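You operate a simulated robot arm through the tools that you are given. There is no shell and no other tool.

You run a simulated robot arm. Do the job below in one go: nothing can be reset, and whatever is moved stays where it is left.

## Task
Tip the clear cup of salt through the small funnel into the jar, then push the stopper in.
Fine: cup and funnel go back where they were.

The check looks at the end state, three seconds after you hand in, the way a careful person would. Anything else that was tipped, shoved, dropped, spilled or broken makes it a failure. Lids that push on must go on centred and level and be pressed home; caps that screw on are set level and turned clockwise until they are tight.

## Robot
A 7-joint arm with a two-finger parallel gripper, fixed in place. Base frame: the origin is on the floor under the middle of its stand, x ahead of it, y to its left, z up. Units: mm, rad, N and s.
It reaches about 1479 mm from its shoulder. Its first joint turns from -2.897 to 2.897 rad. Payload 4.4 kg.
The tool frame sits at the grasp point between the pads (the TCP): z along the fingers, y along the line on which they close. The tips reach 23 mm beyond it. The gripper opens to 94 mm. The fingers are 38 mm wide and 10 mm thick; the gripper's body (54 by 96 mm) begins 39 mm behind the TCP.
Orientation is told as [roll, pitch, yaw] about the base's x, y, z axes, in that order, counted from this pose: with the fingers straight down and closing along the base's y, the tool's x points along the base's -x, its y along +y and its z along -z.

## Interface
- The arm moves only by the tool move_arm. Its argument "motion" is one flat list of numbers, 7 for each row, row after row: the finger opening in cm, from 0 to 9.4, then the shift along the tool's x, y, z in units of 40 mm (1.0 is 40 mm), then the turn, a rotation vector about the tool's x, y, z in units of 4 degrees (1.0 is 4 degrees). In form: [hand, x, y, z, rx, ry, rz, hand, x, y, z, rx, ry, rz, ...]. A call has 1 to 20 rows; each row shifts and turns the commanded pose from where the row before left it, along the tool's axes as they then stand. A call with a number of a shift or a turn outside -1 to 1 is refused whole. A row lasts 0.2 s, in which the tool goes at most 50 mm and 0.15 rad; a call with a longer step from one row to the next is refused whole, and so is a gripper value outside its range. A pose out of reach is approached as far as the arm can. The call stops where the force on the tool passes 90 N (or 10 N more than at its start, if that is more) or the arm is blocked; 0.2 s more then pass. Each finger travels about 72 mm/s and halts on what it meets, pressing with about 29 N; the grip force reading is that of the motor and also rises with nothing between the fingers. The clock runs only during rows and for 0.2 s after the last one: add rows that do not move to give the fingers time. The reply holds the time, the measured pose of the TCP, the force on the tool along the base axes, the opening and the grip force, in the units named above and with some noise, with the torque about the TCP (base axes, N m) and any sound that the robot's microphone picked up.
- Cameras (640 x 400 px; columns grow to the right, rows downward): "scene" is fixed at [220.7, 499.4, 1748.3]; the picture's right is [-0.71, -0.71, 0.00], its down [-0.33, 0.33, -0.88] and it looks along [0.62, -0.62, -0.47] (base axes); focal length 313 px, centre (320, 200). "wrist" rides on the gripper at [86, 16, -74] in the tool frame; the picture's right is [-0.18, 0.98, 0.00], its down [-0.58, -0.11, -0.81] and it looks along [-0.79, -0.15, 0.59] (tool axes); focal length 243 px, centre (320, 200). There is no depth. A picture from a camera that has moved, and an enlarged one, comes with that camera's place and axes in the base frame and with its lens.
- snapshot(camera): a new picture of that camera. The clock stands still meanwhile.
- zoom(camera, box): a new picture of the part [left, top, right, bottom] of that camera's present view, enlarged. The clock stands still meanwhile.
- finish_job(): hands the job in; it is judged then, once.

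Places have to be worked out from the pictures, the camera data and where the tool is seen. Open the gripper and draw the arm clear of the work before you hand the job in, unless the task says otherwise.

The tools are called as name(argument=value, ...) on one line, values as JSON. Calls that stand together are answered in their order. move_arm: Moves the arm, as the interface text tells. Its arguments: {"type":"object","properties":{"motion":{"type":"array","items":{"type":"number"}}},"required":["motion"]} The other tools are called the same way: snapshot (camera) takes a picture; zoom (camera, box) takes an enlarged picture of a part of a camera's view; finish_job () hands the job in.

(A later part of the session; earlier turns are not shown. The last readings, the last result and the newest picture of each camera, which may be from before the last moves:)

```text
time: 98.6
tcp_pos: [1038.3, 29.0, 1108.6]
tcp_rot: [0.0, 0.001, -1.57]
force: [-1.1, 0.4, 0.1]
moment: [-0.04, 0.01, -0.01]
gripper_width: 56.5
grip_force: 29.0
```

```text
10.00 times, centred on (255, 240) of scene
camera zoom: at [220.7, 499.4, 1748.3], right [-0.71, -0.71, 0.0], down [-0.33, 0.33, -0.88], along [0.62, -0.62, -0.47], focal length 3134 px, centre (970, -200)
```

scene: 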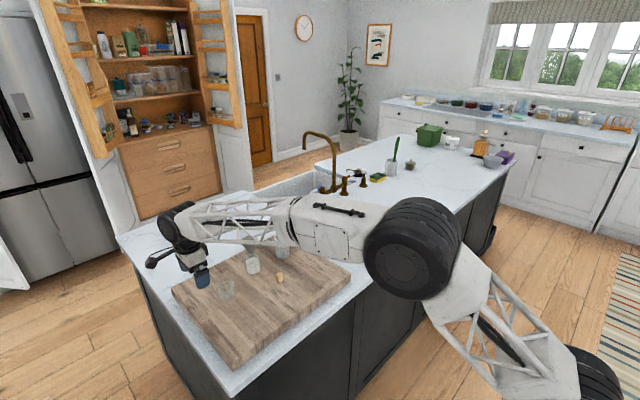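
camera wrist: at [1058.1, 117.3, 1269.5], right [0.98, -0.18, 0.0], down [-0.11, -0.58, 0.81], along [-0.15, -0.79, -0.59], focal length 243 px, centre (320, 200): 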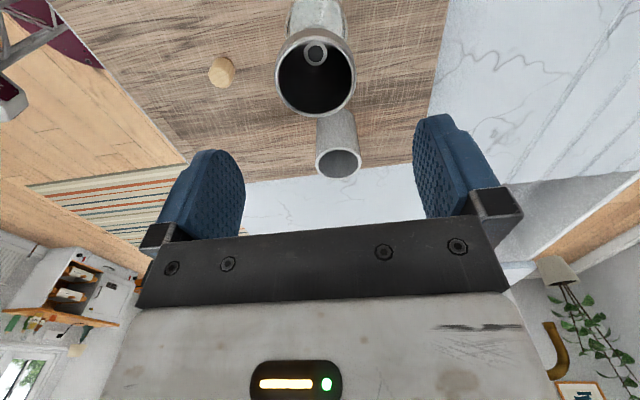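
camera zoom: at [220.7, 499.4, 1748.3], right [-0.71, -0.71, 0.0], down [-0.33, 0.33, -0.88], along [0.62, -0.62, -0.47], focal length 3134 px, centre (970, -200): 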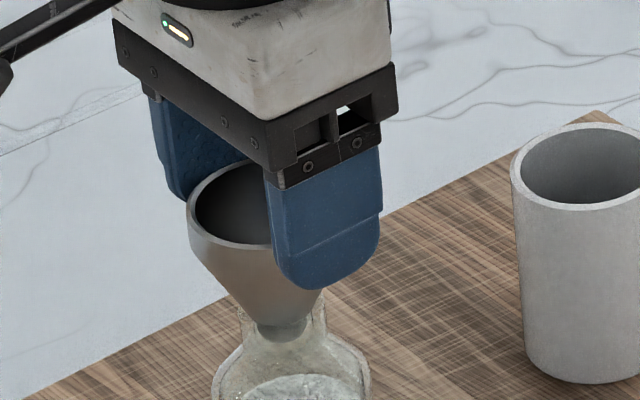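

Gripped at 56.5 mm. I'll lift straight up slowly, checking that the jar stays put.

move_arm(motion=[4.0, 0, 0, -0.03, 0, 0, 0, 4.0, 0, 0, -0.05, 0, 0, 0, 4.0, 0, 0, -0.07, 0, 0, 0, 4.0, 0, 0, -0.1, 0, 0, 0, 4.0, 0, 0, -0.1, 0, 0, 0, 4.0, 0, 0, -0.15, 0, 0, 0, 4.0, 0, 0, -0.2, 0, 0, 0, 4.0, 0, 0, -0.3, 0, 0, 0, 4.0, 0, 0, -0.3, 0, 0, 0, 4.0, 0, 0, 0, 0, 0, 0])

zoom(camera="wrist", box=[160, 20, 480, 260])

zoom(camera="scene", box=[235, 215, 300, 280])

```text
time: 100.8
tcp_pos: [1038.4, 29.6, 1161.0]
tcp_rot: [-0.001, 0.001, -1.569]
force: [-1.5, -0.4, -0.5]
moment: [-0.01, 0.01, 0.02]
gripper_width: 56.8
grip_force: 29.4
```

```text
1.67 times, centred on (320, 140) of wrist
camera zoom: at [1054.7, 116.6, 1235.9], right [0.98, -0.18, 0.0], down [-0.11, -0.58, 0.81], along [-0.15, -0.79, -0.59], focal length 404 px, centre (320, 300)
```

zoom: 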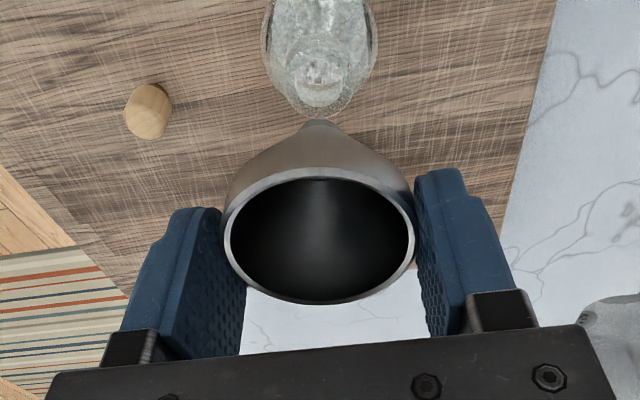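

```text
6.15 times, centred on (268, 248) of scene
camera zoom: at [220.7, 499.4, 1748.3], right [-0.71, -0.71, 0.0], down [-0.33, 0.33, -0.88], along [0.62, -0.62, -0.47], focal length 1928 px, centre (643, -92)
```

zoom: 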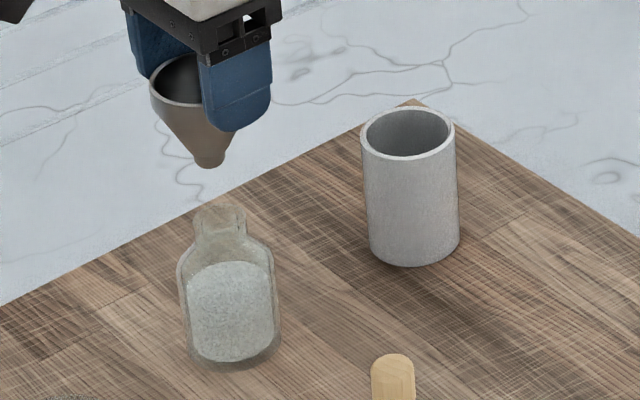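

The funnel is out cleanly and the jar is undisturbed with the salt inside. I'll carry it to above its holder near (1041,-110).

move_arm(motion=[4.0, -0.3, 0, -0.1, 0, 0, 0, 4.0, -0.55, 0.02, -0.1, 0, 0, 0, 4.0, -0.6, 0.02, 0, 0, 0, 0, 4.0, -0.6, 0.02, 0, 0, 0, 0, 4.0, -0.6, 0, 0, 0, 0, 0, 4.0, -0.5, 0, 0, 0, 0, 0, 4.0, -0.33, 0, 0, 0, 0, 0, 4.0, 0, 0, 0, 0, 0, 0, 4.0, 0, 0, 0, 0, 0, 0])

zoom(camera="wrist", box=[240, 0, 400, 110])

zoom(camera="scene", box=[265, 205, 305, 250])

```text
time: 102.8
tcp_pos: [1041.3, -107.6, 1170.3]
tcp_rot: [-0.002, 0.0, -1.568]
force: [0.6, -0.2, 0.8]
moment: [-0.01, -0.01, 0.01]
gripper_width: 56.7
grip_force: 29.1
```

```text
3.64 times, centred on (320, 55) of wrist
camera zoom: at [1057.1, -21.1, 1244.3], right [0.98, -0.18, 0.0], down [-0.11, -0.58, 0.81], along [-0.15, -0.79, -0.59], focal length 882 px, centre (320, 727)
```

zoom: 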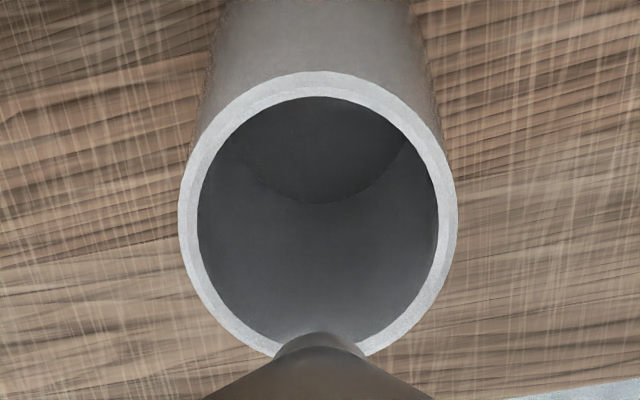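

```text
8.89 times, centred on (285, 228) of scene
camera zoom: at [220.7, 499.4, 1748.3], right [-0.71, -0.71, 0.0], down [-0.33, 0.33, -0.88], along [0.62, -0.62, -0.47], focal length 2786 px, centre (631, -44)
```

zoom: 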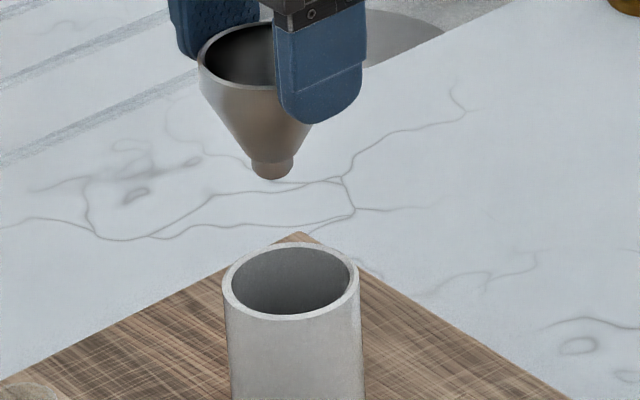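

I measure the holder centre at about (-1.3,-3.2) mm from the gripper axis; its bore is ~51 mm, so the cone seats on its rim. I'll correct and lower 55 mm, then recheck.

move_arm(motion=[4.0, -0.08, -0.03, 0, 0, 0, 0, 4.0, 0, 0, 0.3, 0, 0, 0, 4.0, 0, 0, 0.4, 0, 0, 0, 4.0, 0, 0, 0.4, 0, 0, 0, 4.0, 0, 0, 0.27, 0, 0, 0, 4.0, 0, 0, 0, 0, 0, 0, 4.0, 0, 0, 0, 0, 0, 0])

zoom(camera="wrist", box=[220, 0, 420, 150])

zoom(camera="scene", box=[268, 210, 304, 250])

```text
time: 104.4
tcp_pos: [1041.1, -112.8, 1114.1]
tcp_rot: [0.0, 0.001, -1.567]
force: [0.6, 0.6, -1.3]
moment: [0.0, 0.0, -0.03]
gripper_width: 56.5
grip_force: 28.9
```

```text
2.67 times, centred on (320, 75) of wrist
camera zoom: at [1056.9, -25.6, 1188.0], right [0.98, -0.18, 0.0], down [-0.11, -0.58, 0.81], along [-0.15, -0.79, -0.59], focal length 647 px, centre (320, 533)
```

zoom: 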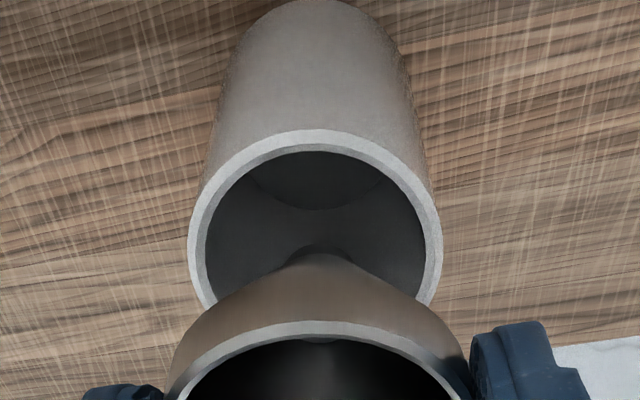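

```text
10.00 times, centred on (286, 230) of scene
camera zoom: at [220.7, 499.4, 1748.3], right [-0.71, -0.71, 0.0], down [-0.33, 0.33, -0.88], along [0.62, -0.62, -0.47], focal length 3134 px, centre (660, -100)
```

zoom: 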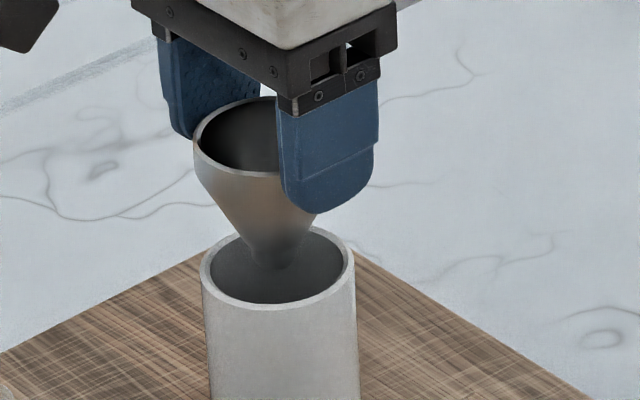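

Well within the holder's mouth, about 1 mm off. I'll nudge (-1,+0.5) mm and lower 30 mm more.

move_arm(motion=[4.0, 0.0125, -0.025, 0, 0, 0, 0, 4.0, 0, 0, 0.25, 0, 0, 0, 4.0, 0, 0, 0.25, 0, 0, 0, 4.0, 0, 0, 0.2, 0, 0, 0, 4.0, 0, 0, 0.05, 0, 0, 0, 4.0, 0, 0, 0, 0, 0, 0])

zoom(camera="wrist", box=[220, 40, 420, 190])

zoom(camera="scene", box=[268, 215, 304, 250])

```text
time: 105.8
tcp_pos: [1038.5, -114.3, 1083.9]
tcp_rot: [0.002, 0.001, -1.568]
force: [0.8, -0.2, -0.2]
moment: [-0.01, -0.01, 0.04]
gripper_width: 56.6
grip_force: 29.3
```

```text
2.67 times, centred on (320, 115) of wrist
camera zoom: at [1054.3, -26.4, 1157.8], right [0.98, -0.18, 0.0], down [-0.11, -0.58, 0.81], along [-0.15, -0.79, -0.59], focal length 647 px, centre (320, 427)
```

zoom: 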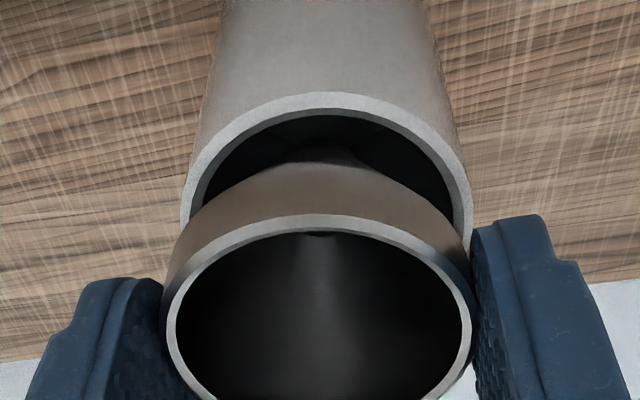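

```text
11.43 times, centred on (286, 232) of scene
camera zoom: at [220.7, 499.4, 1748.3], right [-0.71, -0.71, 0.0], down [-0.33, 0.33, -0.88], along [0.62, -0.62, -0.47], focal length 3581 px, centre (709, -171)
```

zoom: 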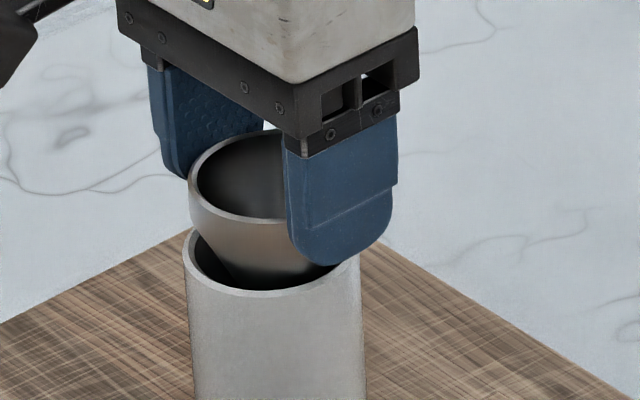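

The jitter left me about (+1.8,+2.7) mm off the holder centre. I'll correct and lower 6 mm more.

move_arm(motion=[4.0, 0.065, 0.045, 0, 0, 0, 0, 4.0, 0, 0, 0.05, 0, 0, 0, 4.0, 0, 0, 0.05, 0, 0, 0, 4.0, 0, 0, 0.05, 0, 0, 0, 4.0, 0, 0, 0, 0, 0, 0])

zoom(camera="wrist", box=[220, 40, 420, 190])

zoom(camera="scene", box=[268, 215, 304, 250])

```text
time: 107.0
tcp_pos: [1039.8, -111.2, 1078.1]
tcp_rot: [0.001, -0.002, -1.568]
force: [-0.5, 0.4, 0.0]
moment: [-0.01, 0.02, 0.02]
gripper_width: 56.8
grip_force: 28.5
```

```text
2.67 times, centred on (320, 115) of wrist
camera zoom: at [1056.1, -23.7, 1152.5], right [0.98, -0.18, 0.0], down [-0.11, -0.58, 0.81], along [-0.15, -0.79, -0.59], focal length 647 px, centre (320, 427)
```

zoom: 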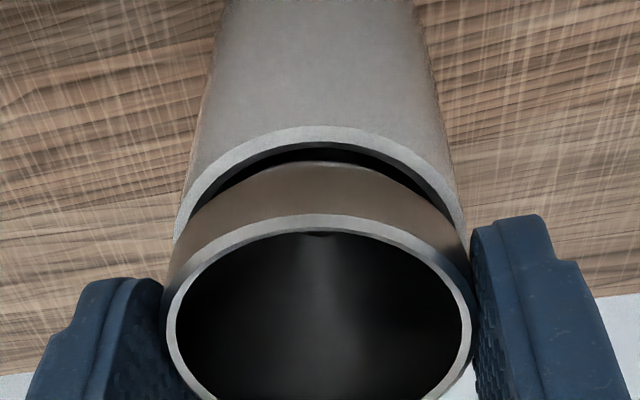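

```text
11.43 times, centred on (286, 232) of scene
camera zoom: at [220.7, 499.4, 1748.3], right [-0.71, -0.71, 0.0], down [-0.33, 0.33, -0.88], along [0.62, -0.62, -0.47], focal length 3581 px, centre (709, -171)
```

zoom: 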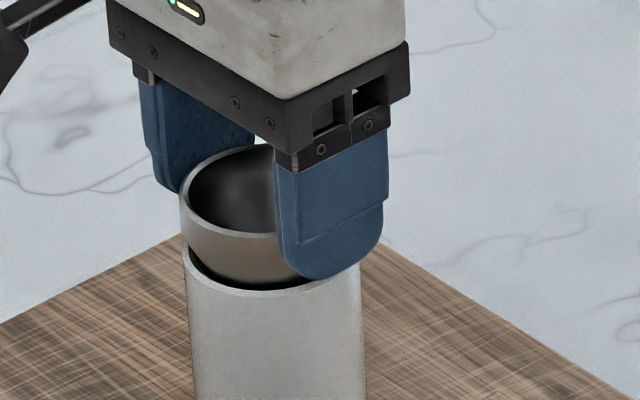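

Centred now in both directions. I'll lower the last few mm in 1 mm steps until it seats.

move_arm(motion=[4.0, 0, 0, 0.03, 0, 0, 0, 4.0, 0, 0, 0.03, 0, 0, 0, 4.0, 0, 0, 0.025, 0, 0, 0, 4.0, 0, 0, 0, 0, 0, 0])

zoom(camera="wrist", box=[220, 40, 420, 190])

```text
time: 108.0
tcp_pos: [1040.9, -109.0, 1075.4]
tcp_rot: [0.0, 0.0, -1.568]
force: [-0.2, -0.6, -0.1]
moment: [0.0, 0.03, -0.01]
gripper_width: 56.7
grip_force: 29.0
```

```text
2.67 times, centred on (320, 115) of wrist
camera zoom: at [1056.4, -22.9, 1149.1], right [0.98, -0.18, 0.0], down [-0.11, -0.58, 0.81], along [-0.15, -0.79, -0.59], focal length 647 px, centre (320, 427)
```

zoom: 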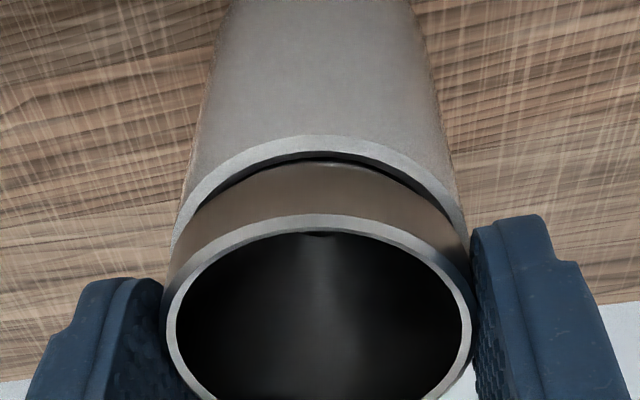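

Still free. I'll continue down 3 mm, 1 mm per row.

move_arm(motion=[4.0, 0, 0, 0.025, 0, 0, 0, 4.0, 0, 0, 0.025, 0, 0, 0, 4.0, 0, 0, 0.02, 0, 0, 0, 4.0, 0, 0, 0, 0, 0, 0])

zoom(camera="wrist", box=[220, 40, 420, 190])

zoom(camera="scene", box=[268, 215, 304, 250])

```text
time: 109.0
tcp_pos: [1039.9, -111.1, 1072.5]
tcp_rot: [0.003, 0.0, -1.567]
force: [-1.0, -3.4, 14.1]
moment: [0.01, -0.04, -0.04]
gripper_width: 56.8
grip_force: 28.8
```

```text
2.67 times, centred on (320, 115) of wrist
camera zoom: at [1056.4, -23.5, 1147.9], right [0.98, -0.18, 0.0], down [-0.11, -0.58, 0.81], along [-0.15, -0.79, -0.59], focal length 647 px, centre (320, 427)
```

zoom: 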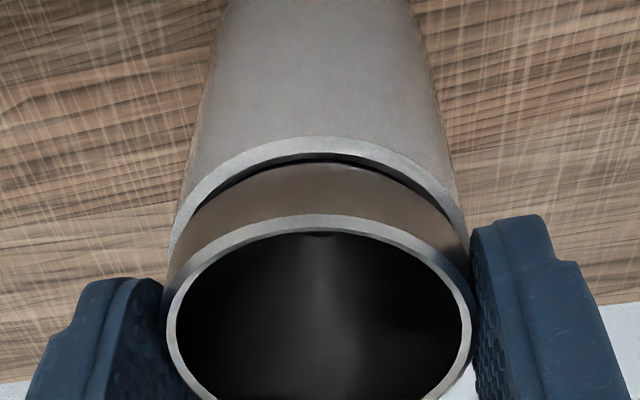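

```text
11.43 times, centred on (286, 232) of scene
camera zoom: at [220.7, 499.4, 1748.3], right [-0.71, -0.71, 0.0], down [-0.33, 0.33, -0.88], along [0.62, -0.62, -0.47], focal length 3581 px, centre (709, -171)
```

zoom: 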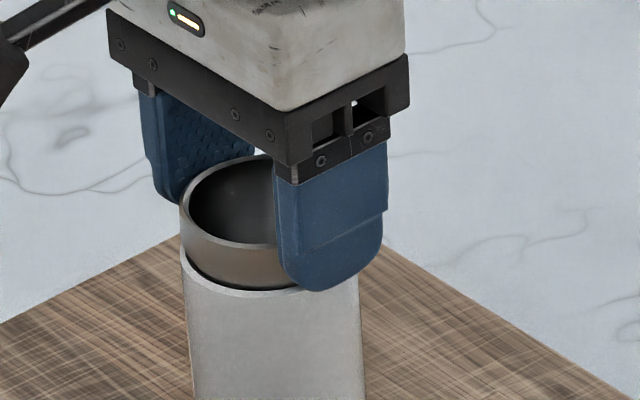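

Seated: 14 N at z=1072.5, which is the original height. I'll ease off half a millimetre and open the fingers.

move_arm(motion=[4.0, 0.01, 0, -0.012, 0, 0, 0, 4.0, 0, 0, 0, 0, 0, 0, 5.9, 0, 0, 0, 0, 0, 0, 6.4, 0, 0, 0, 0, 0, 0, 7.4, 0, 0, 0, 0, 0, 0, 9.4, 0, 0, 0, 0, 0, 0, 9.4, 0, 0, 0, 0, 0, 0])

zoom(camera="wrist", box=[180, 40, 460, 250])

zoom(camera="scene", box=[268, 215, 304, 250])

```text
time: 110.6
tcp_pos: [1039.8, -109.8, 1072.0]
tcp_rot: [-0.001, 0.0, -1.567]
force: [0.0, 0.6, -0.4]
moment: [0.0, 0.0, -0.02]
gripper_width: 94.2
grip_force: 0.1
```

```text
1.90 times, centred on (320, 145) of wrist
camera zoom: at [1056.2, -23.1, 1147.1], right [0.98, -0.18, 0.0], down [-0.11, -0.58, 0.81], along [-0.15, -0.79, -0.59], focal length 462 px, centre (320, 305)
```

zoom: 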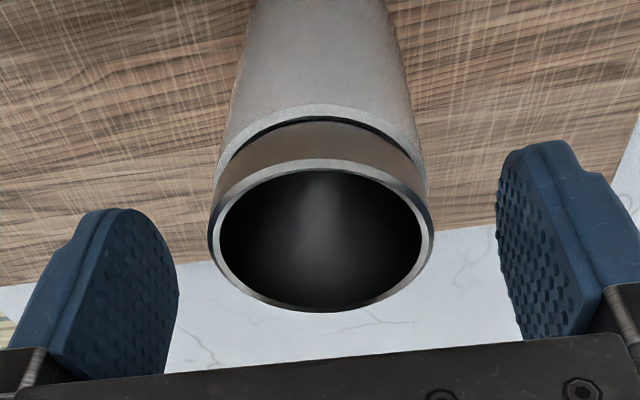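

```text
11.43 times, centred on (286, 232) of scene
camera zoom: at [220.7, 499.4, 1748.3], right [-0.71, -0.71, 0.0], down [-0.33, 0.33, -0.88], along [0.62, -0.62, -0.47], focal length 3581 px, centre (709, -171)
```

zoom: 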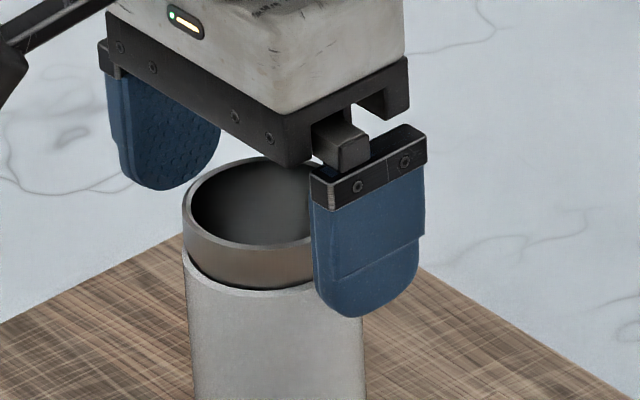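

Released. I'll rise clear and compare the funnel with its original appearance.

move_arm(motion=[9.4, 0, 0, -0.2, 0, 0, 0, 9.4, 0, 0, -0.6, 0, 0, 0, 9.4, 0, 0, -0.8, 0, 0, 0, 9.4, 0, 0, -0.8, 0, 0, 0, 9.4, 0, 0, 0, 0, 0, 0])

zoom(camera="scene", box=[276, 226, 294, 240])

zoom(camera="scene", box=[265, 220, 305, 265])

snapshot(camera="wrist")

```text
time: 111.8
tcp_pos: [1040.2, -106.8, 1168.9]
tcp_rot: [0.001, -0.001, -1.566]
force: [0.1, -0.2, 0.0]
moment: [0.01, 0.05, 0.0]
gripper_width: 94.0
grip_force: 0.0
```

```text
16.00 times, centred on (285, 233) of scene
camera zoom: at [220.7, 499.4, 1748.3], right [-0.71, -0.71, 0.0], down [-0.33, 0.33, -0.88], along [0.62, -0.62, -0.47], focal length 5014 px, centre (880, -328)
```

zoom: 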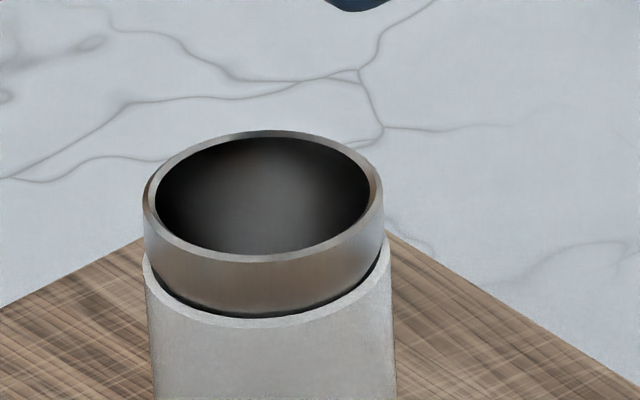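

```text
8.89 times, centred on (285, 242) of scene
camera zoom: at [220.7, 499.4, 1748.3], right [-0.71, -0.71, 0.0], down [-0.33, 0.33, -0.88], along [0.62, -0.62, -0.47], focal length 2786 px, centre (631, -178)
```

zoom: 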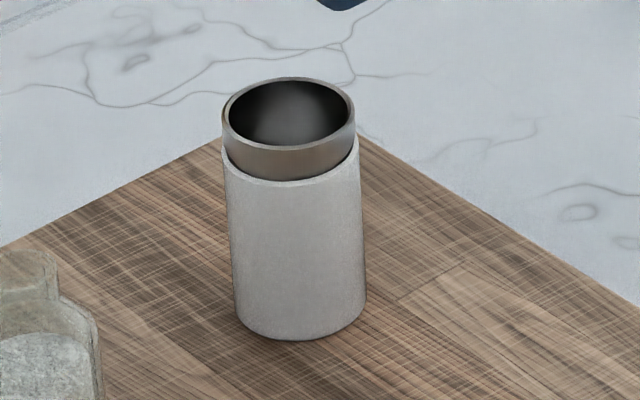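

```text
taken
camera wrist: at [1057.4, -21.1, 1242.7], right [0.98, -0.18, 0.0], down [-0.11, -0.58, 0.81], along [-0.15, -0.79, -0.59], focal length 243 px, centre (320, 200)
```

wrist: 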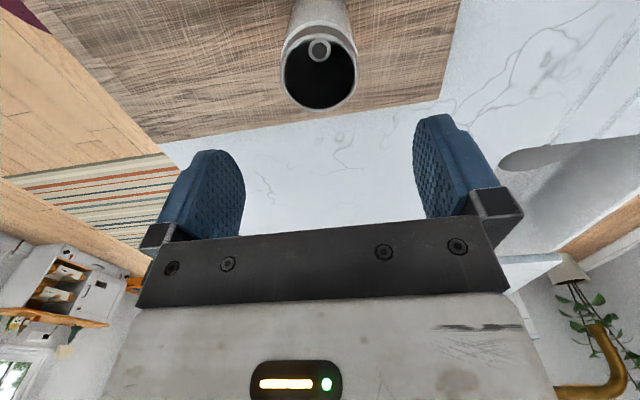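

The funnel sits just as it did originally. Next is the stopper: I'll move over it, at about (926,2), staying high, then come down to z≈1090 for a measurement.

move_arm(motion=[9.4, 0.544, -0.57, 0, 0, 0, 0, 9.4, 0.544, -0.57, 0, 0, 0, 0, 9.4, 0.544, -0.57, 0, 0, 0, 0, 9.4, 0.544, -0.57, 0, 0, 0, 0, 9.4, 0.544, -0.57, 0, 0, 0, 0, 9.4, 0, 0, 0.5, 0, 0, 0, 9.4, 0, 0, 0.6, 0, 0, 0, 9.4, 0, 0, 0.6, 0, 0, 0, 9.4, 0, 0, 0.3, 0, 0, 0, 9.4, 0, 0, 0, 0, 0, 0])

snapshot(camera="wrist")

zoom(camera="wrist", box=[270, 10, 370, 100])

zoom(camera="scene", box=[255, 240, 305, 290])

```text
time: 114.0
tcp_pos: [927.6, -0.4, 1087.8]
tcp_rot: [0.0, 0.002, -1.567]
force: [-0.3, 0.9, -0.6]
moment: [-0.04, 0.02, 0.04]
gripper_width: 94.1
grip_force: 0.1
```

```text
taken
camera wrist: at [943.2, 85.1, 1161.6], right [0.98, -0.18, 0.0], down [-0.11, -0.58, 0.81], along [-0.15, -0.79, -0.59], focal length 243 px, centre (320, 200)
```

wrist: 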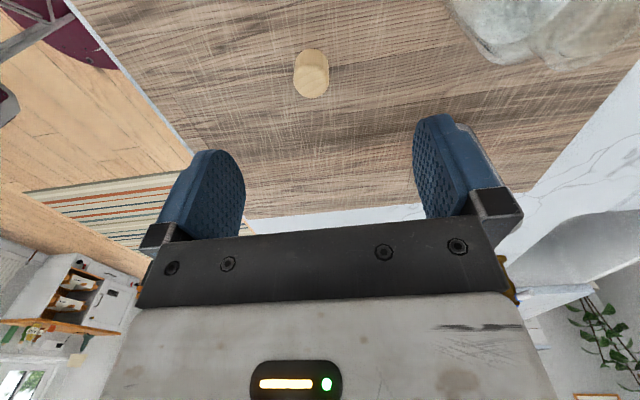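

```text
4.44 times, centred on (320, 55) of wrist
camera zoom: at [943.2, 85.1, 1161.6], right [0.98, -0.18, 0.0], down [-0.11, -0.58, 0.81], along [-0.15, -0.79, -0.59], focal length 1078 px, centre (320, 844)
```

zoom: 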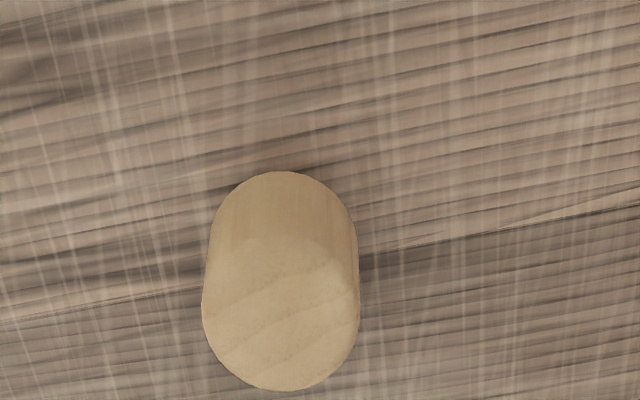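

```text
8.00 times, centred on (280, 265) of scene
camera zoom: at [220.7, 499.4, 1748.3], right [-0.71, -0.71, 0.0], down [-0.33, 0.33, -0.88], along [0.62, -0.62, -0.47], focal length 2507 px, centre (640, -320)
```

zoom: 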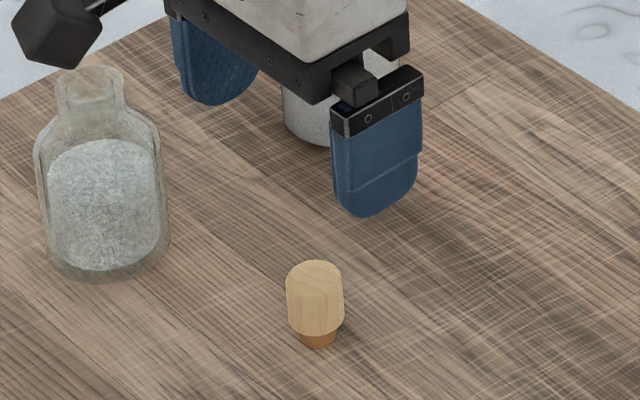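

The stopper head is ~24.6 mm wide at about (921.5,0); I'm 6 mm off in x. I'll correct, come down to z≈1035, and remeasure.

move_arm(motion=[9.4, 0.01, -0.15, 0.2, 0, 0, 0, 9.4, 0, 0, 0.4, 0, 0, 0, 9.4, 0, 0, 0.4, 0, 0, 0, 9.4, 0, 0, 0.3, 0, 0, 0, 9.4, 0, 0, 0, 0, 0, 0, 9.4, 0, 0, 0, 0, 0, 0])

zoom(camera="wrist", box=[200, 30, 440, 210])

zoom(camera="scene", box=[262, 250, 302, 290])

```text
time: 115.4
tcp_pos: [920.5, -0.8, 1036.2]
tcp_rot: [0.0, 0.0, -1.565]
force: [0.0, -0.6, 0.8]
moment: [0.02, 0.0, 0.03]
gripper_width: 93.9
grip_force: 0.1
```

```text
2.22 times, centred on (320, 120) of wrist
camera zoom: at [936.9, 86.4, 1111.1], right [0.98, -0.18, 0.0], down [-0.11, -0.58, 0.81], along [-0.15, -0.79, -0.59], focal length 539 px, centre (320, 378)
```

zoom: 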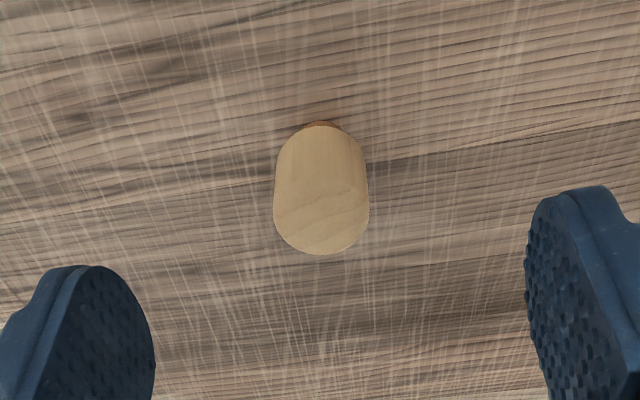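

```text
10.00 times, centred on (282, 270) of scene
camera zoom: at [220.7, 499.4, 1748.3], right [-0.71, -0.71, 0.0], down [-0.33, 0.33, -0.88], along [0.62, -0.62, -0.47], focal length 3134 px, centre (700, -500)
```

zoom: 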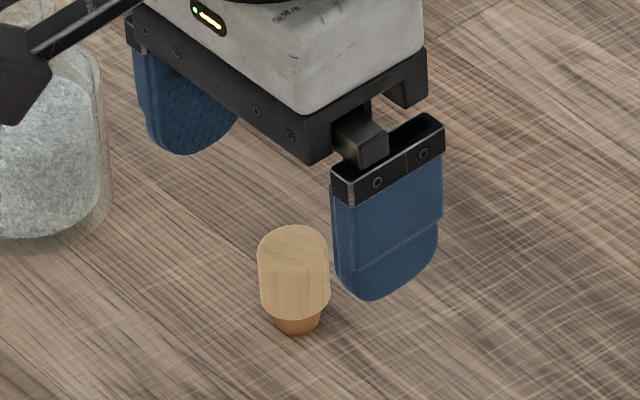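

Centred in x; about -1.7 mm to go in y. I'll correct and descend to z≈998.5 so the tips end a few mm above the underside of the wooden head.

move_arm(motion=[9.4, -0.0425, 0.01, 0.2, 0, 0, 0, 9.4, 0, 0, 0.3, 0, 0, 0, 9.4, 0, 0, 0.3, 0, 0, 0, 9.4, 0, 0, 0.15, 0, 0, 0, 9.4, 0, 0, 0, 0, 0, 0])

zoom(camera="wrist", box=[160, 60, 480, 260])

zoom(camera="scene", box=[262, 250, 302, 290])

```text
time: 116.6
tcp_pos: [921.4, -2.1, 999.5]
tcp_rot: [-0.001, 0.0, -1.568]
force: [-0.2, -1.1, 0.3]
moment: [-0.01, 0.03, -0.02]
gripper_width: 93.9
grip_force: 0.1
```

```text
2.00 times, centred on (320, 160) of wrist
camera zoom: at [937.4, 84.7, 1073.2], right [0.98, -0.18, 0.0], down [-0.11, -0.58, 0.81], along [-0.15, -0.79, -0.59], focal length 485 px, centre (320, 280)
```

zoom: 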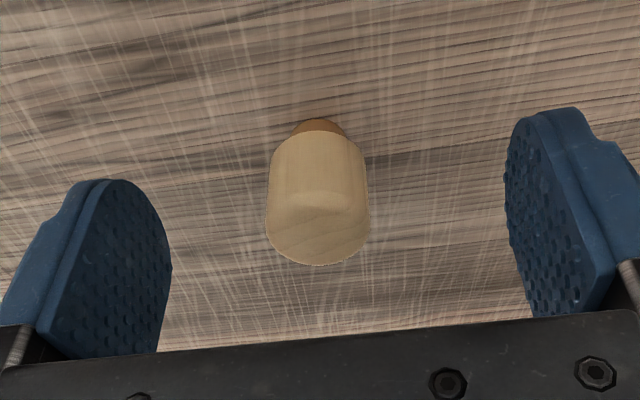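

```text
10.00 times, centred on (282, 270) of scene
camera zoom: at [220.7, 499.4, 1748.3], right [-0.71, -0.71, 0.0], down [-0.33, 0.33, -0.88], along [0.62, -0.62, -0.47], focal length 3134 px, centre (700, -500)
```

zoom: 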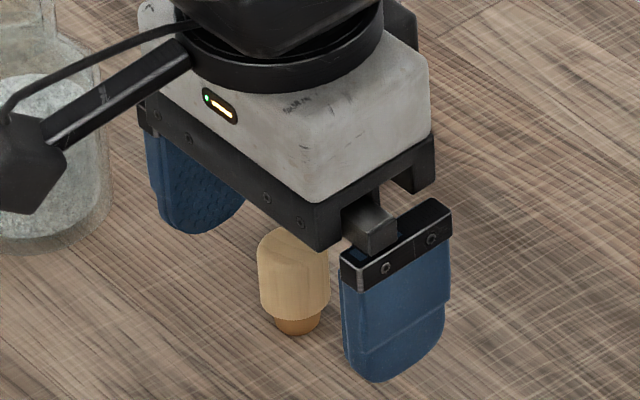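

The pads straddle the head at the right height. I'll close slowly on it.

move_arm(motion=[8.0, 0, 0, 0, 0, 0, 0, 6.5, 0, 0, 0, 0, 0, 0, 5.0, 0, 0, 0, 0, 0, 0, 4.0, 0, 0, 0, 0, 0, 0, 3.3, 0, 0, 0, 0, 0, 0, 2.9, 0, 0, 0, 0, 0, 0, 2.6, 0, 0, 0, 0, 0, 0, 2.3, 0, 0, 0, 0, 0, 0, 1.5, 0, 0, 0, 0, 0, 0, 1.0, 0, 0, 0, 0, 0, 0, 1.0, 0, 0, 0, 0, 0, 0])

zoom(camera="wrist", box=[160, 60, 480, 260])

zoom(camera="scene", box=[262, 250, 302, 290])

```text
time: 119.0
tcp_pos: [920.9, -1.7, 998.8]
tcp_rot: [-0.001, 0.0, -1.568]
force: [-0.4, -0.4, 0.0]
moment: [-0.02, -0.03, 0.04]
gripper_width: 23.0
grip_force: 29.1
```

```text
2.00 times, centred on (320, 160) of wrist
camera zoom: at [937.4, 84.7, 1073.2], right [0.98, -0.18, 0.0], down [-0.11, -0.58, 0.81], along [-0.15, -0.79, -0.59], focal length 485 px, centre (320, 280)
```

zoom: 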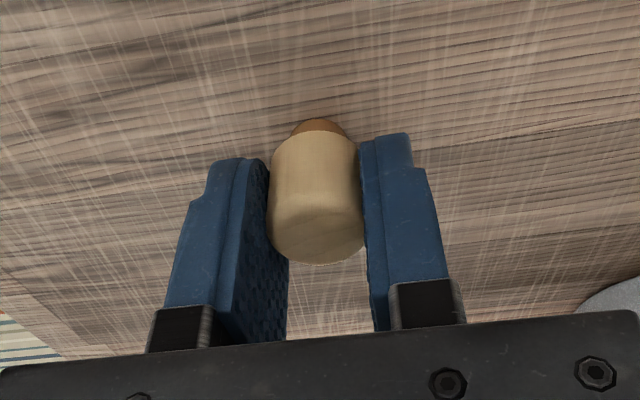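

```text
10.00 times, centred on (282, 270) of scene
camera zoom: at [220.7, 499.4, 1748.3], right [-0.71, -0.71, 0.0], down [-0.33, 0.33, -0.88], along [0.62, -0.62, -0.47], focal length 3134 px, centre (700, -500)
```

zoom: 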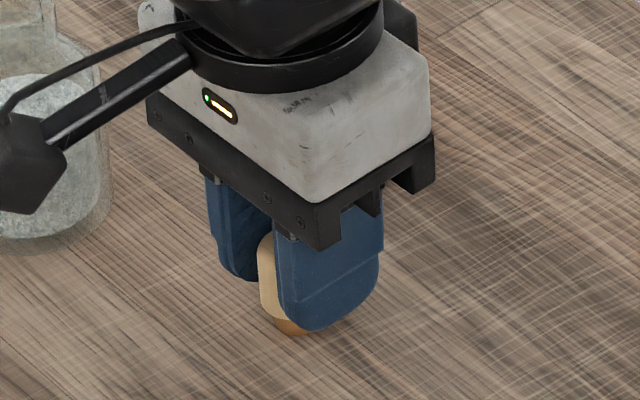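

Gripped at 23 mm. I'll lift it straight up, gently at first, and look at the plug.

move_arm(motion=[1.0, 0, 0, -0.04, 0, 0, 0, 1.0, 0, 0, -0.1, 0, 0, 0, 1.0, 0, 0, -0.3, 0, 0, 0, 1.0, 0, 0, -0.5, 0, 0, 0, 1.0, 0, 0, -0.6, 0, 0, 0, 1.0, 0, 0, -0.6, 0, 0, 0, 1.0, 0, 0, -0.6, 0, 0, 0, 1.0, 0, 0, -0.5, 0, 0, 0, 1.0, 0, 0, 0, 0, 0, 0])

zoom(camera="wrist", box=[200, 20, 440, 220])

zoom(camera="scene", box=[262, 215, 312, 265])

```text
time: 121.0
tcp_pos: [920.8, -1.4, 1130.1]
tcp_rot: [-0.001, 0.001, -1.566]
force: [-0.5, -0.8, -1.2]
moment: [0.02, -0.03, 0.0]
gripper_width: 23.3
grip_force: 29.3
```

```text
2.00 times, centred on (320, 120) of wrist
camera zoom: at [937.1, 85.9, 1204.9], right [0.98, -0.18, 0.0], down [-0.11, -0.58, 0.81], along [-0.15, -0.79, -0.59], focal length 485 px, centre (320, 360)
```

zoom: 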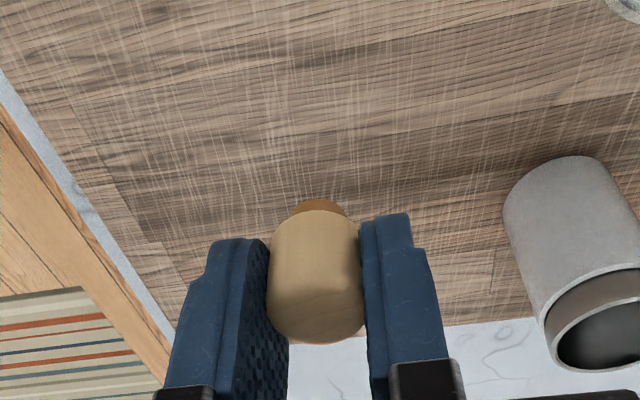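

```text
8.00 times, centred on (287, 240) of scene
camera zoom: at [220.7, 499.4, 1748.3], right [-0.71, -0.71, 0.0], down [-0.33, 0.33, -0.88], along [0.62, -0.62, -0.47], focal length 2507 px, centre (584, -120)
```

zoom: 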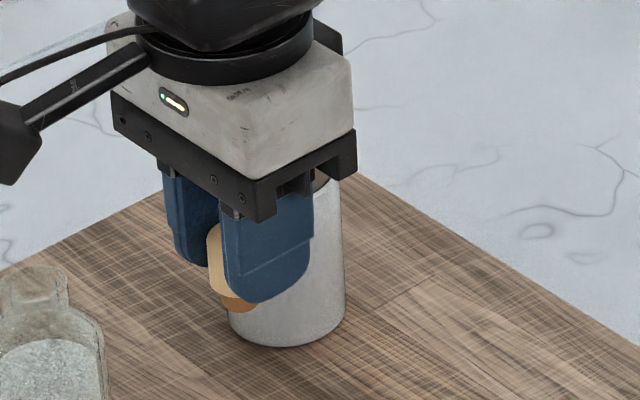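

Stopper is held. I'll zoom to check that it hangs straight before bringing it over the jar.

zoom(camera="wrist", box=[290, 110, 350, 195])

zoom(camera="scene", box=[274, 238, 294, 258])

```text
4.71 times, centred on (320, 152) of wrist
camera zoom: at [937.1, 85.9, 1204.9], right [0.98, -0.18, 0.0], down [-0.11, -0.58, 0.81], along [-0.15, -0.79, -0.59], focal length 1142 px, centre (320, 424)
```

zoom: 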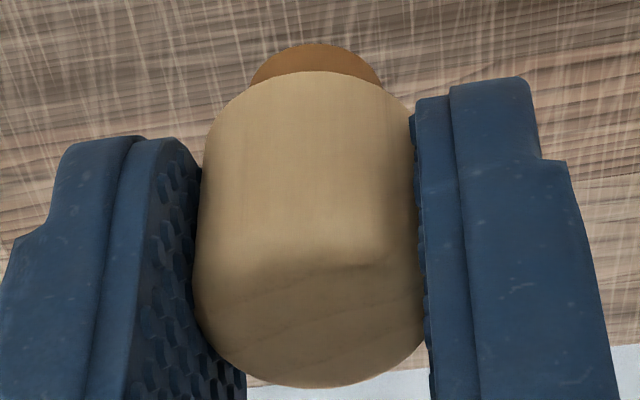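

```text
16.00 times, centred on (284, 248) of scene
camera zoom: at [220.7, 499.4, 1748.3], right [-0.71, -0.71, 0.0], down [-0.33, 0.33, -0.88], along [0.62, -0.62, -0.47], focal length 5014 px, centre (896, -568)
```

zoom: 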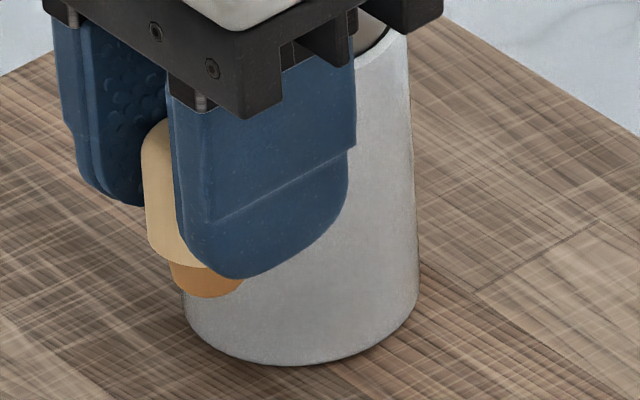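

The stopper hangs straight to within about 1°, its axis about 0.8 mm to -x of the tool axis. I'll carry it over the jar mouth at about (1040,31), with the plug ~36 mm above the lip.

move_arm(motion=[1.0, 0.08, 0.3, 0, 0, 0, 0, 1.0, 0.164, 0.6, 0, 0, 0, 0, 1.0, 0.164, 0.6, 0, 0, 0, 0, 1.0, 0.164, 0.6, 0, 0, 0, 0, 1.0, 0.164, 0.6, 0, 0, 0, 0, 1.0, 0.08, 0.3, 0, 0, 0, 0, 1.0, 0, 0, 0, 0, 0, 0, 1.0, 0, 0, 0, 0, 0, 0])

zoom(camera="wrist", box=[280, 50, 360, 150])

zoom(camera="scene", box=[245, 230, 270, 255])

```text
time: 122.8
tcp_pos: [1041.8, 31.1, 1129.0]
tcp_rot: [0.0, -0.001, -1.567]
force: [1.2, 0.8, -0.4]
moment: [-0.02, -0.01, -0.01]
gripper_width: 23.2
grip_force: 30.0
```

```text
4.00 times, centred on (320, 100) of wrist
camera zoom: at [1057.5, 116.9, 1203.0], right [0.98, -0.18, 0.0], down [-0.11, -0.58, 0.81], along [-0.15, -0.79, -0.59], focal length 970 px, centre (320, 600)
```

zoom: 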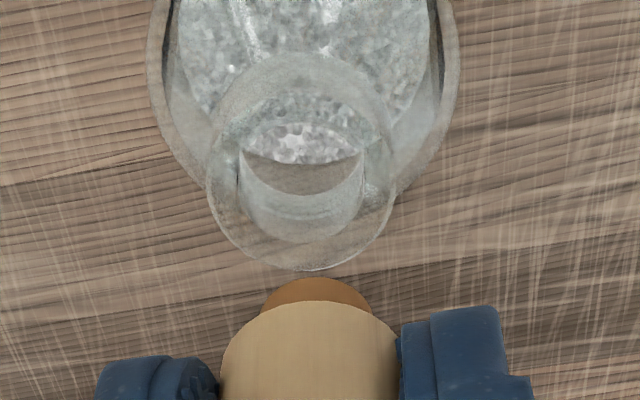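

```text
16.00 times, centred on (258, 242) of scene
camera zoom: at [220.7, 499.4, 1748.3], right [-0.71, -0.71, 0.0], down [-0.33, 0.33, -0.88], along [0.62, -0.62, -0.47], focal length 5014 px, centre (1320, -480)
```

zoom: 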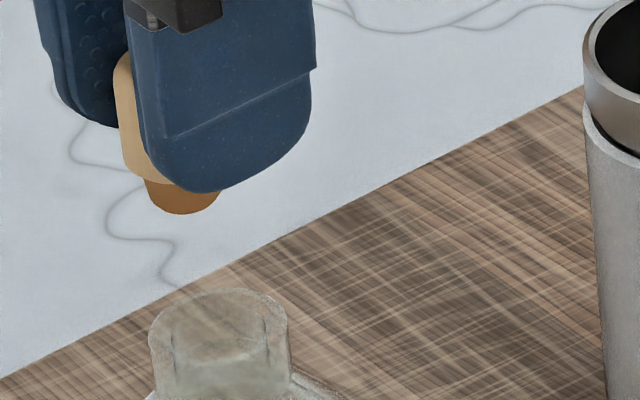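

Relative to the plug, the bore is about -2.6 mm in x and roughly -2.4 mm in y. I'll shift and come down to ~8 mm above the lip for a finer check.

move_arm(motion=[1.0, -0.06, -0.065, 0, 0, 0, 0, 1.0, 0, 0, 0.25, 0, 0, 0, 1.0, 0, 0, 0.25, 0, 0, 0, 1.0, 0, 0, 0.2, 0, 0, 0, 1.0, 0, 0, 0, 0, 0, 0, 1.0, 0, 0, 0, 0, 0, 0])

zoom(camera="wrist", box=[290, 60, 350, 130])

zoom(camera="scene", box=[247, 235, 269, 257])

```text
time: 124.2
tcp_pos: [1038.5, 27.7, 1099.9]
tcp_rot: [0.0, -0.001, -1.566]
force: [-0.2, -0.5, -0.5]
moment: [0.02, 0.01, 0.0]
gripper_width: 23.2
grip_force: 28.9
```

```text
5.71 times, centred on (320, 95) of wrist
camera zoom: at [1054.8, 114.3, 1174.4], right [0.98, -0.18, 0.0], down [-0.11, -0.58, 0.81], along [-0.15, -0.79, -0.59], focal length 1386 px, centre (320, 800)
```

zoom: 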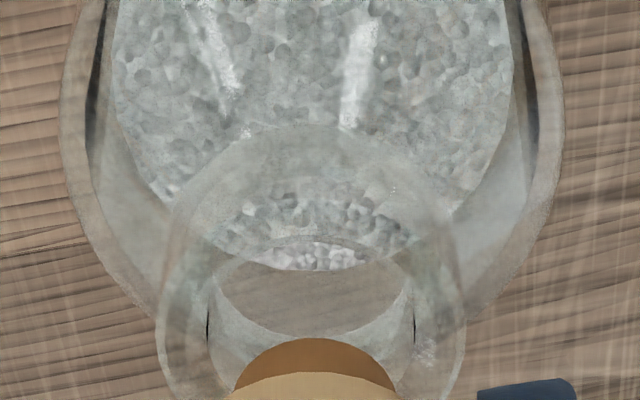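

```text
16.00 times, centred on (258, 246) of scene
camera zoom: at [220.7, 499.4, 1748.3], right [-0.71, -0.71, 0.0], down [-0.33, 0.33, -0.88], along [0.62, -0.62, -0.47], focal length 5014 px, centre (1312, -536)
```

zoom: 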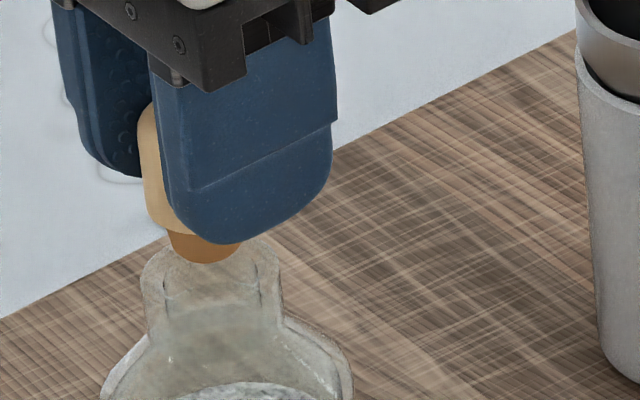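

Nearly aligned: about (-0.4,-0.7) mm left, against ~1.8 mm clearance at the plug's narrow end. I'll nudge and lower 9 mm so the plug enters the bore, checking force.

move_arm(motion=[1.0, -0.0175, -0.01, 0, 0, 0, 0, 1.0, 0, 0, 0.08, 0, 0, 0, 1.0, 0, 0, 0.08, 0, 0, 0, 1.0, 0, 0, 0.06, 0, 0, 0, 1.0, 0, 0, 0, 0, 0, 0])

zoom(camera="wrist", box=[290, 60, 350, 130])

zoom(camera="scene", box=[247, 235, 269, 257])

```text
time: 125.4
tcp_pos: [1037.4, 27.9, 1090.4]
tcp_rot: [0.0, 0.001, -1.569]
force: [0.6, 0.0, -0.4]
moment: [-0.01, -0.02, -0.02]
gripper_width: 23.2
grip_force: 29.0
```

```text
5.71 times, centred on (320, 95) of wrist
camera zoom: at [1053.6, 114.3, 1164.9], right [0.98, -0.18, 0.0], down [-0.11, -0.58, 0.81], along [-0.15, -0.79, -0.59], focal length 1386 px, centre (320, 800)
```

zoom: 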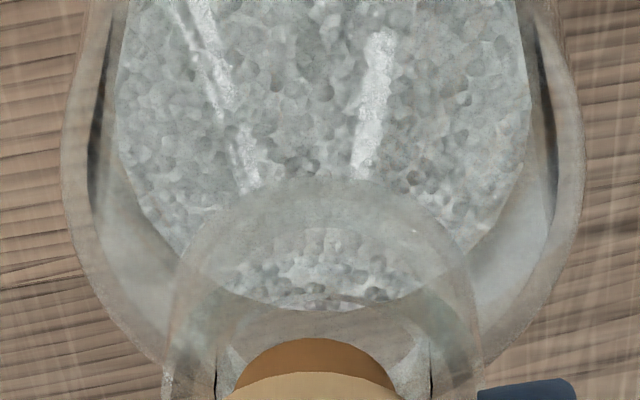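

```text
16.00 times, centred on (258, 246) of scene
camera zoom: at [220.7, 499.4, 1748.3], right [-0.71, -0.71, 0.0], down [-0.33, 0.33, -0.88], along [0.62, -0.62, -0.47], focal length 5014 px, centre (1312, -536)
```

zoom: 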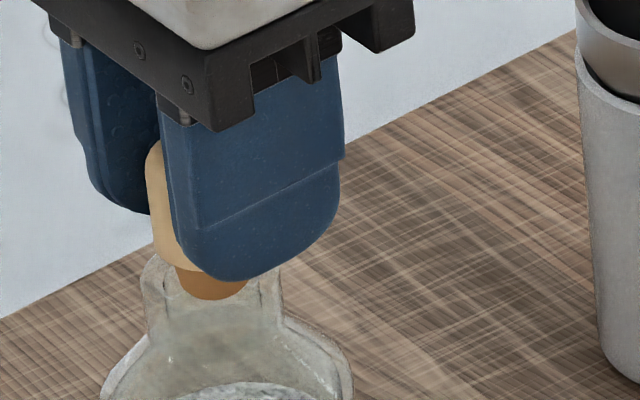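

The plug is inside the bore and centred, no contact force yet. I'll continue down 4 mm with a slight (+0.4,-0.4) nudge.

move_arm(motion=[1.0, -0.01, 0.01, 0.03, 0, 0, 0, 1.0, 0, 0, 0.04, 0, 0, 0, 1.0, 0, 0, 0.03, 0, 0, 0, 1.0, 0, 0, 0, 0, 0, 0])

zoom(camera="wrist", box=[290, 60, 350, 130])

zoom(camera="scene", box=[247, 235, 269, 257])

```text
time: 126.4
tcp_pos: [1036.2, 28.0, 1086.5]
tcp_rot: [0.001, 0.0, -1.567]
force: [0.3, 0.3, -0.1]
moment: [0.0, 0.01, -0.04]
gripper_width: 23.1
grip_force: 29.0
```

```text
5.71 times, centred on (320, 95) of wrist
camera zoom: at [1054.0, 113.9, 1161.3], right [0.98, -0.18, 0.0], down [-0.11, -0.58, 0.81], along [-0.15, -0.79, -0.59], focal length 1386 px, centre (320, 800)
```

zoom: 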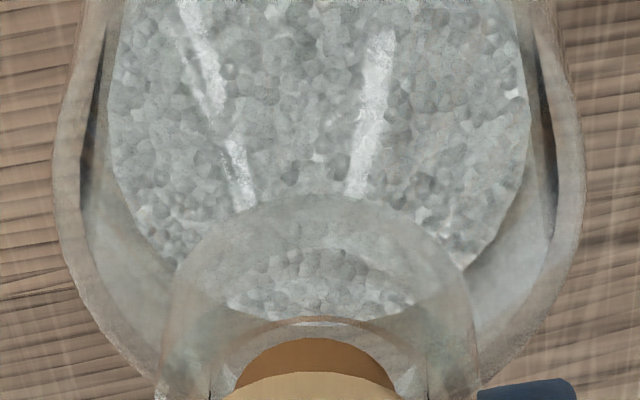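

```text
16.00 times, centred on (258, 246) of scene
camera zoom: at [220.7, 499.4, 1748.3], right [-0.71, -0.71, 0.0], down [-0.33, 0.33, -0.88], along [0.62, -0.62, -0.47], focal length 5014 px, centre (1312, -536)
```

zoom: 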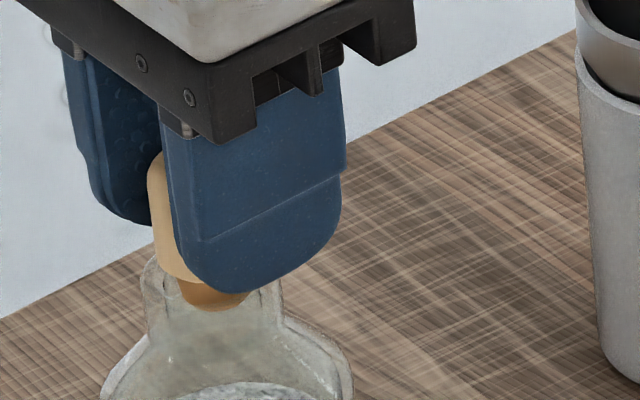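

Still moving freely and centred. Another 3 mm.

move_arm(motion=[1.0, 0, 0.008, 0.025, 0, 0, 0, 1.0, 0, 0, 0.025, 0, 0, 0, 1.0, 0, 0, 0.025, 0, 0, 0, 1.0, 0, 0, 0, 0, 0, 0])

zoom(camera="scene", box=[247, 235, 269, 257])

zoom(camera="wrist", box=[290, 60, 350, 130])

```text
time: 127.4
tcp_pos: [1038.1, 27.1, 1084.8]
tcp_rot: [0.001, -0.001, -1.567]
force: [0.2, -0.2, 0.2]
moment: [-0.02, -0.01, -0.01]
gripper_width: 22.9
grip_force: 29.2
```

```text
16.00 times, centred on (258, 246) of scene
camera zoom: at [220.7, 499.4, 1748.3], right [-0.71, -0.71, 0.0], down [-0.33, 0.33, -0.88], along [0.62, -0.62, -0.47], focal length 5014 px, centre (1312, -536)
```

zoom: 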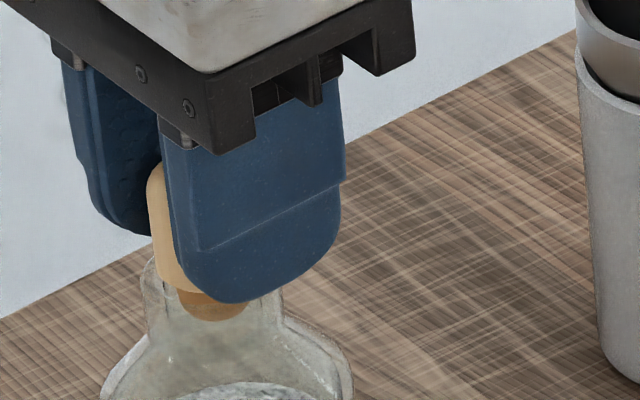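

```text
5.71 times, centred on (320, 95) of wrist
camera zoom: at [1054.2, 114.3, 1158.6], right [0.98, -0.18, 0.0], down [-0.11, -0.58, 0.81], along [-0.15, -0.79, -0.59], focal length 1386 px, centre (320, 800)
```

zoom: 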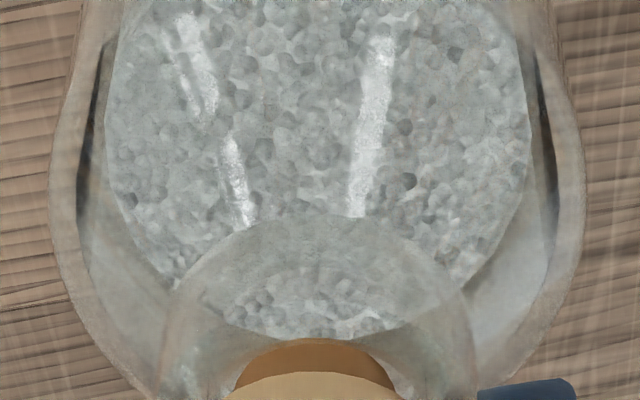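

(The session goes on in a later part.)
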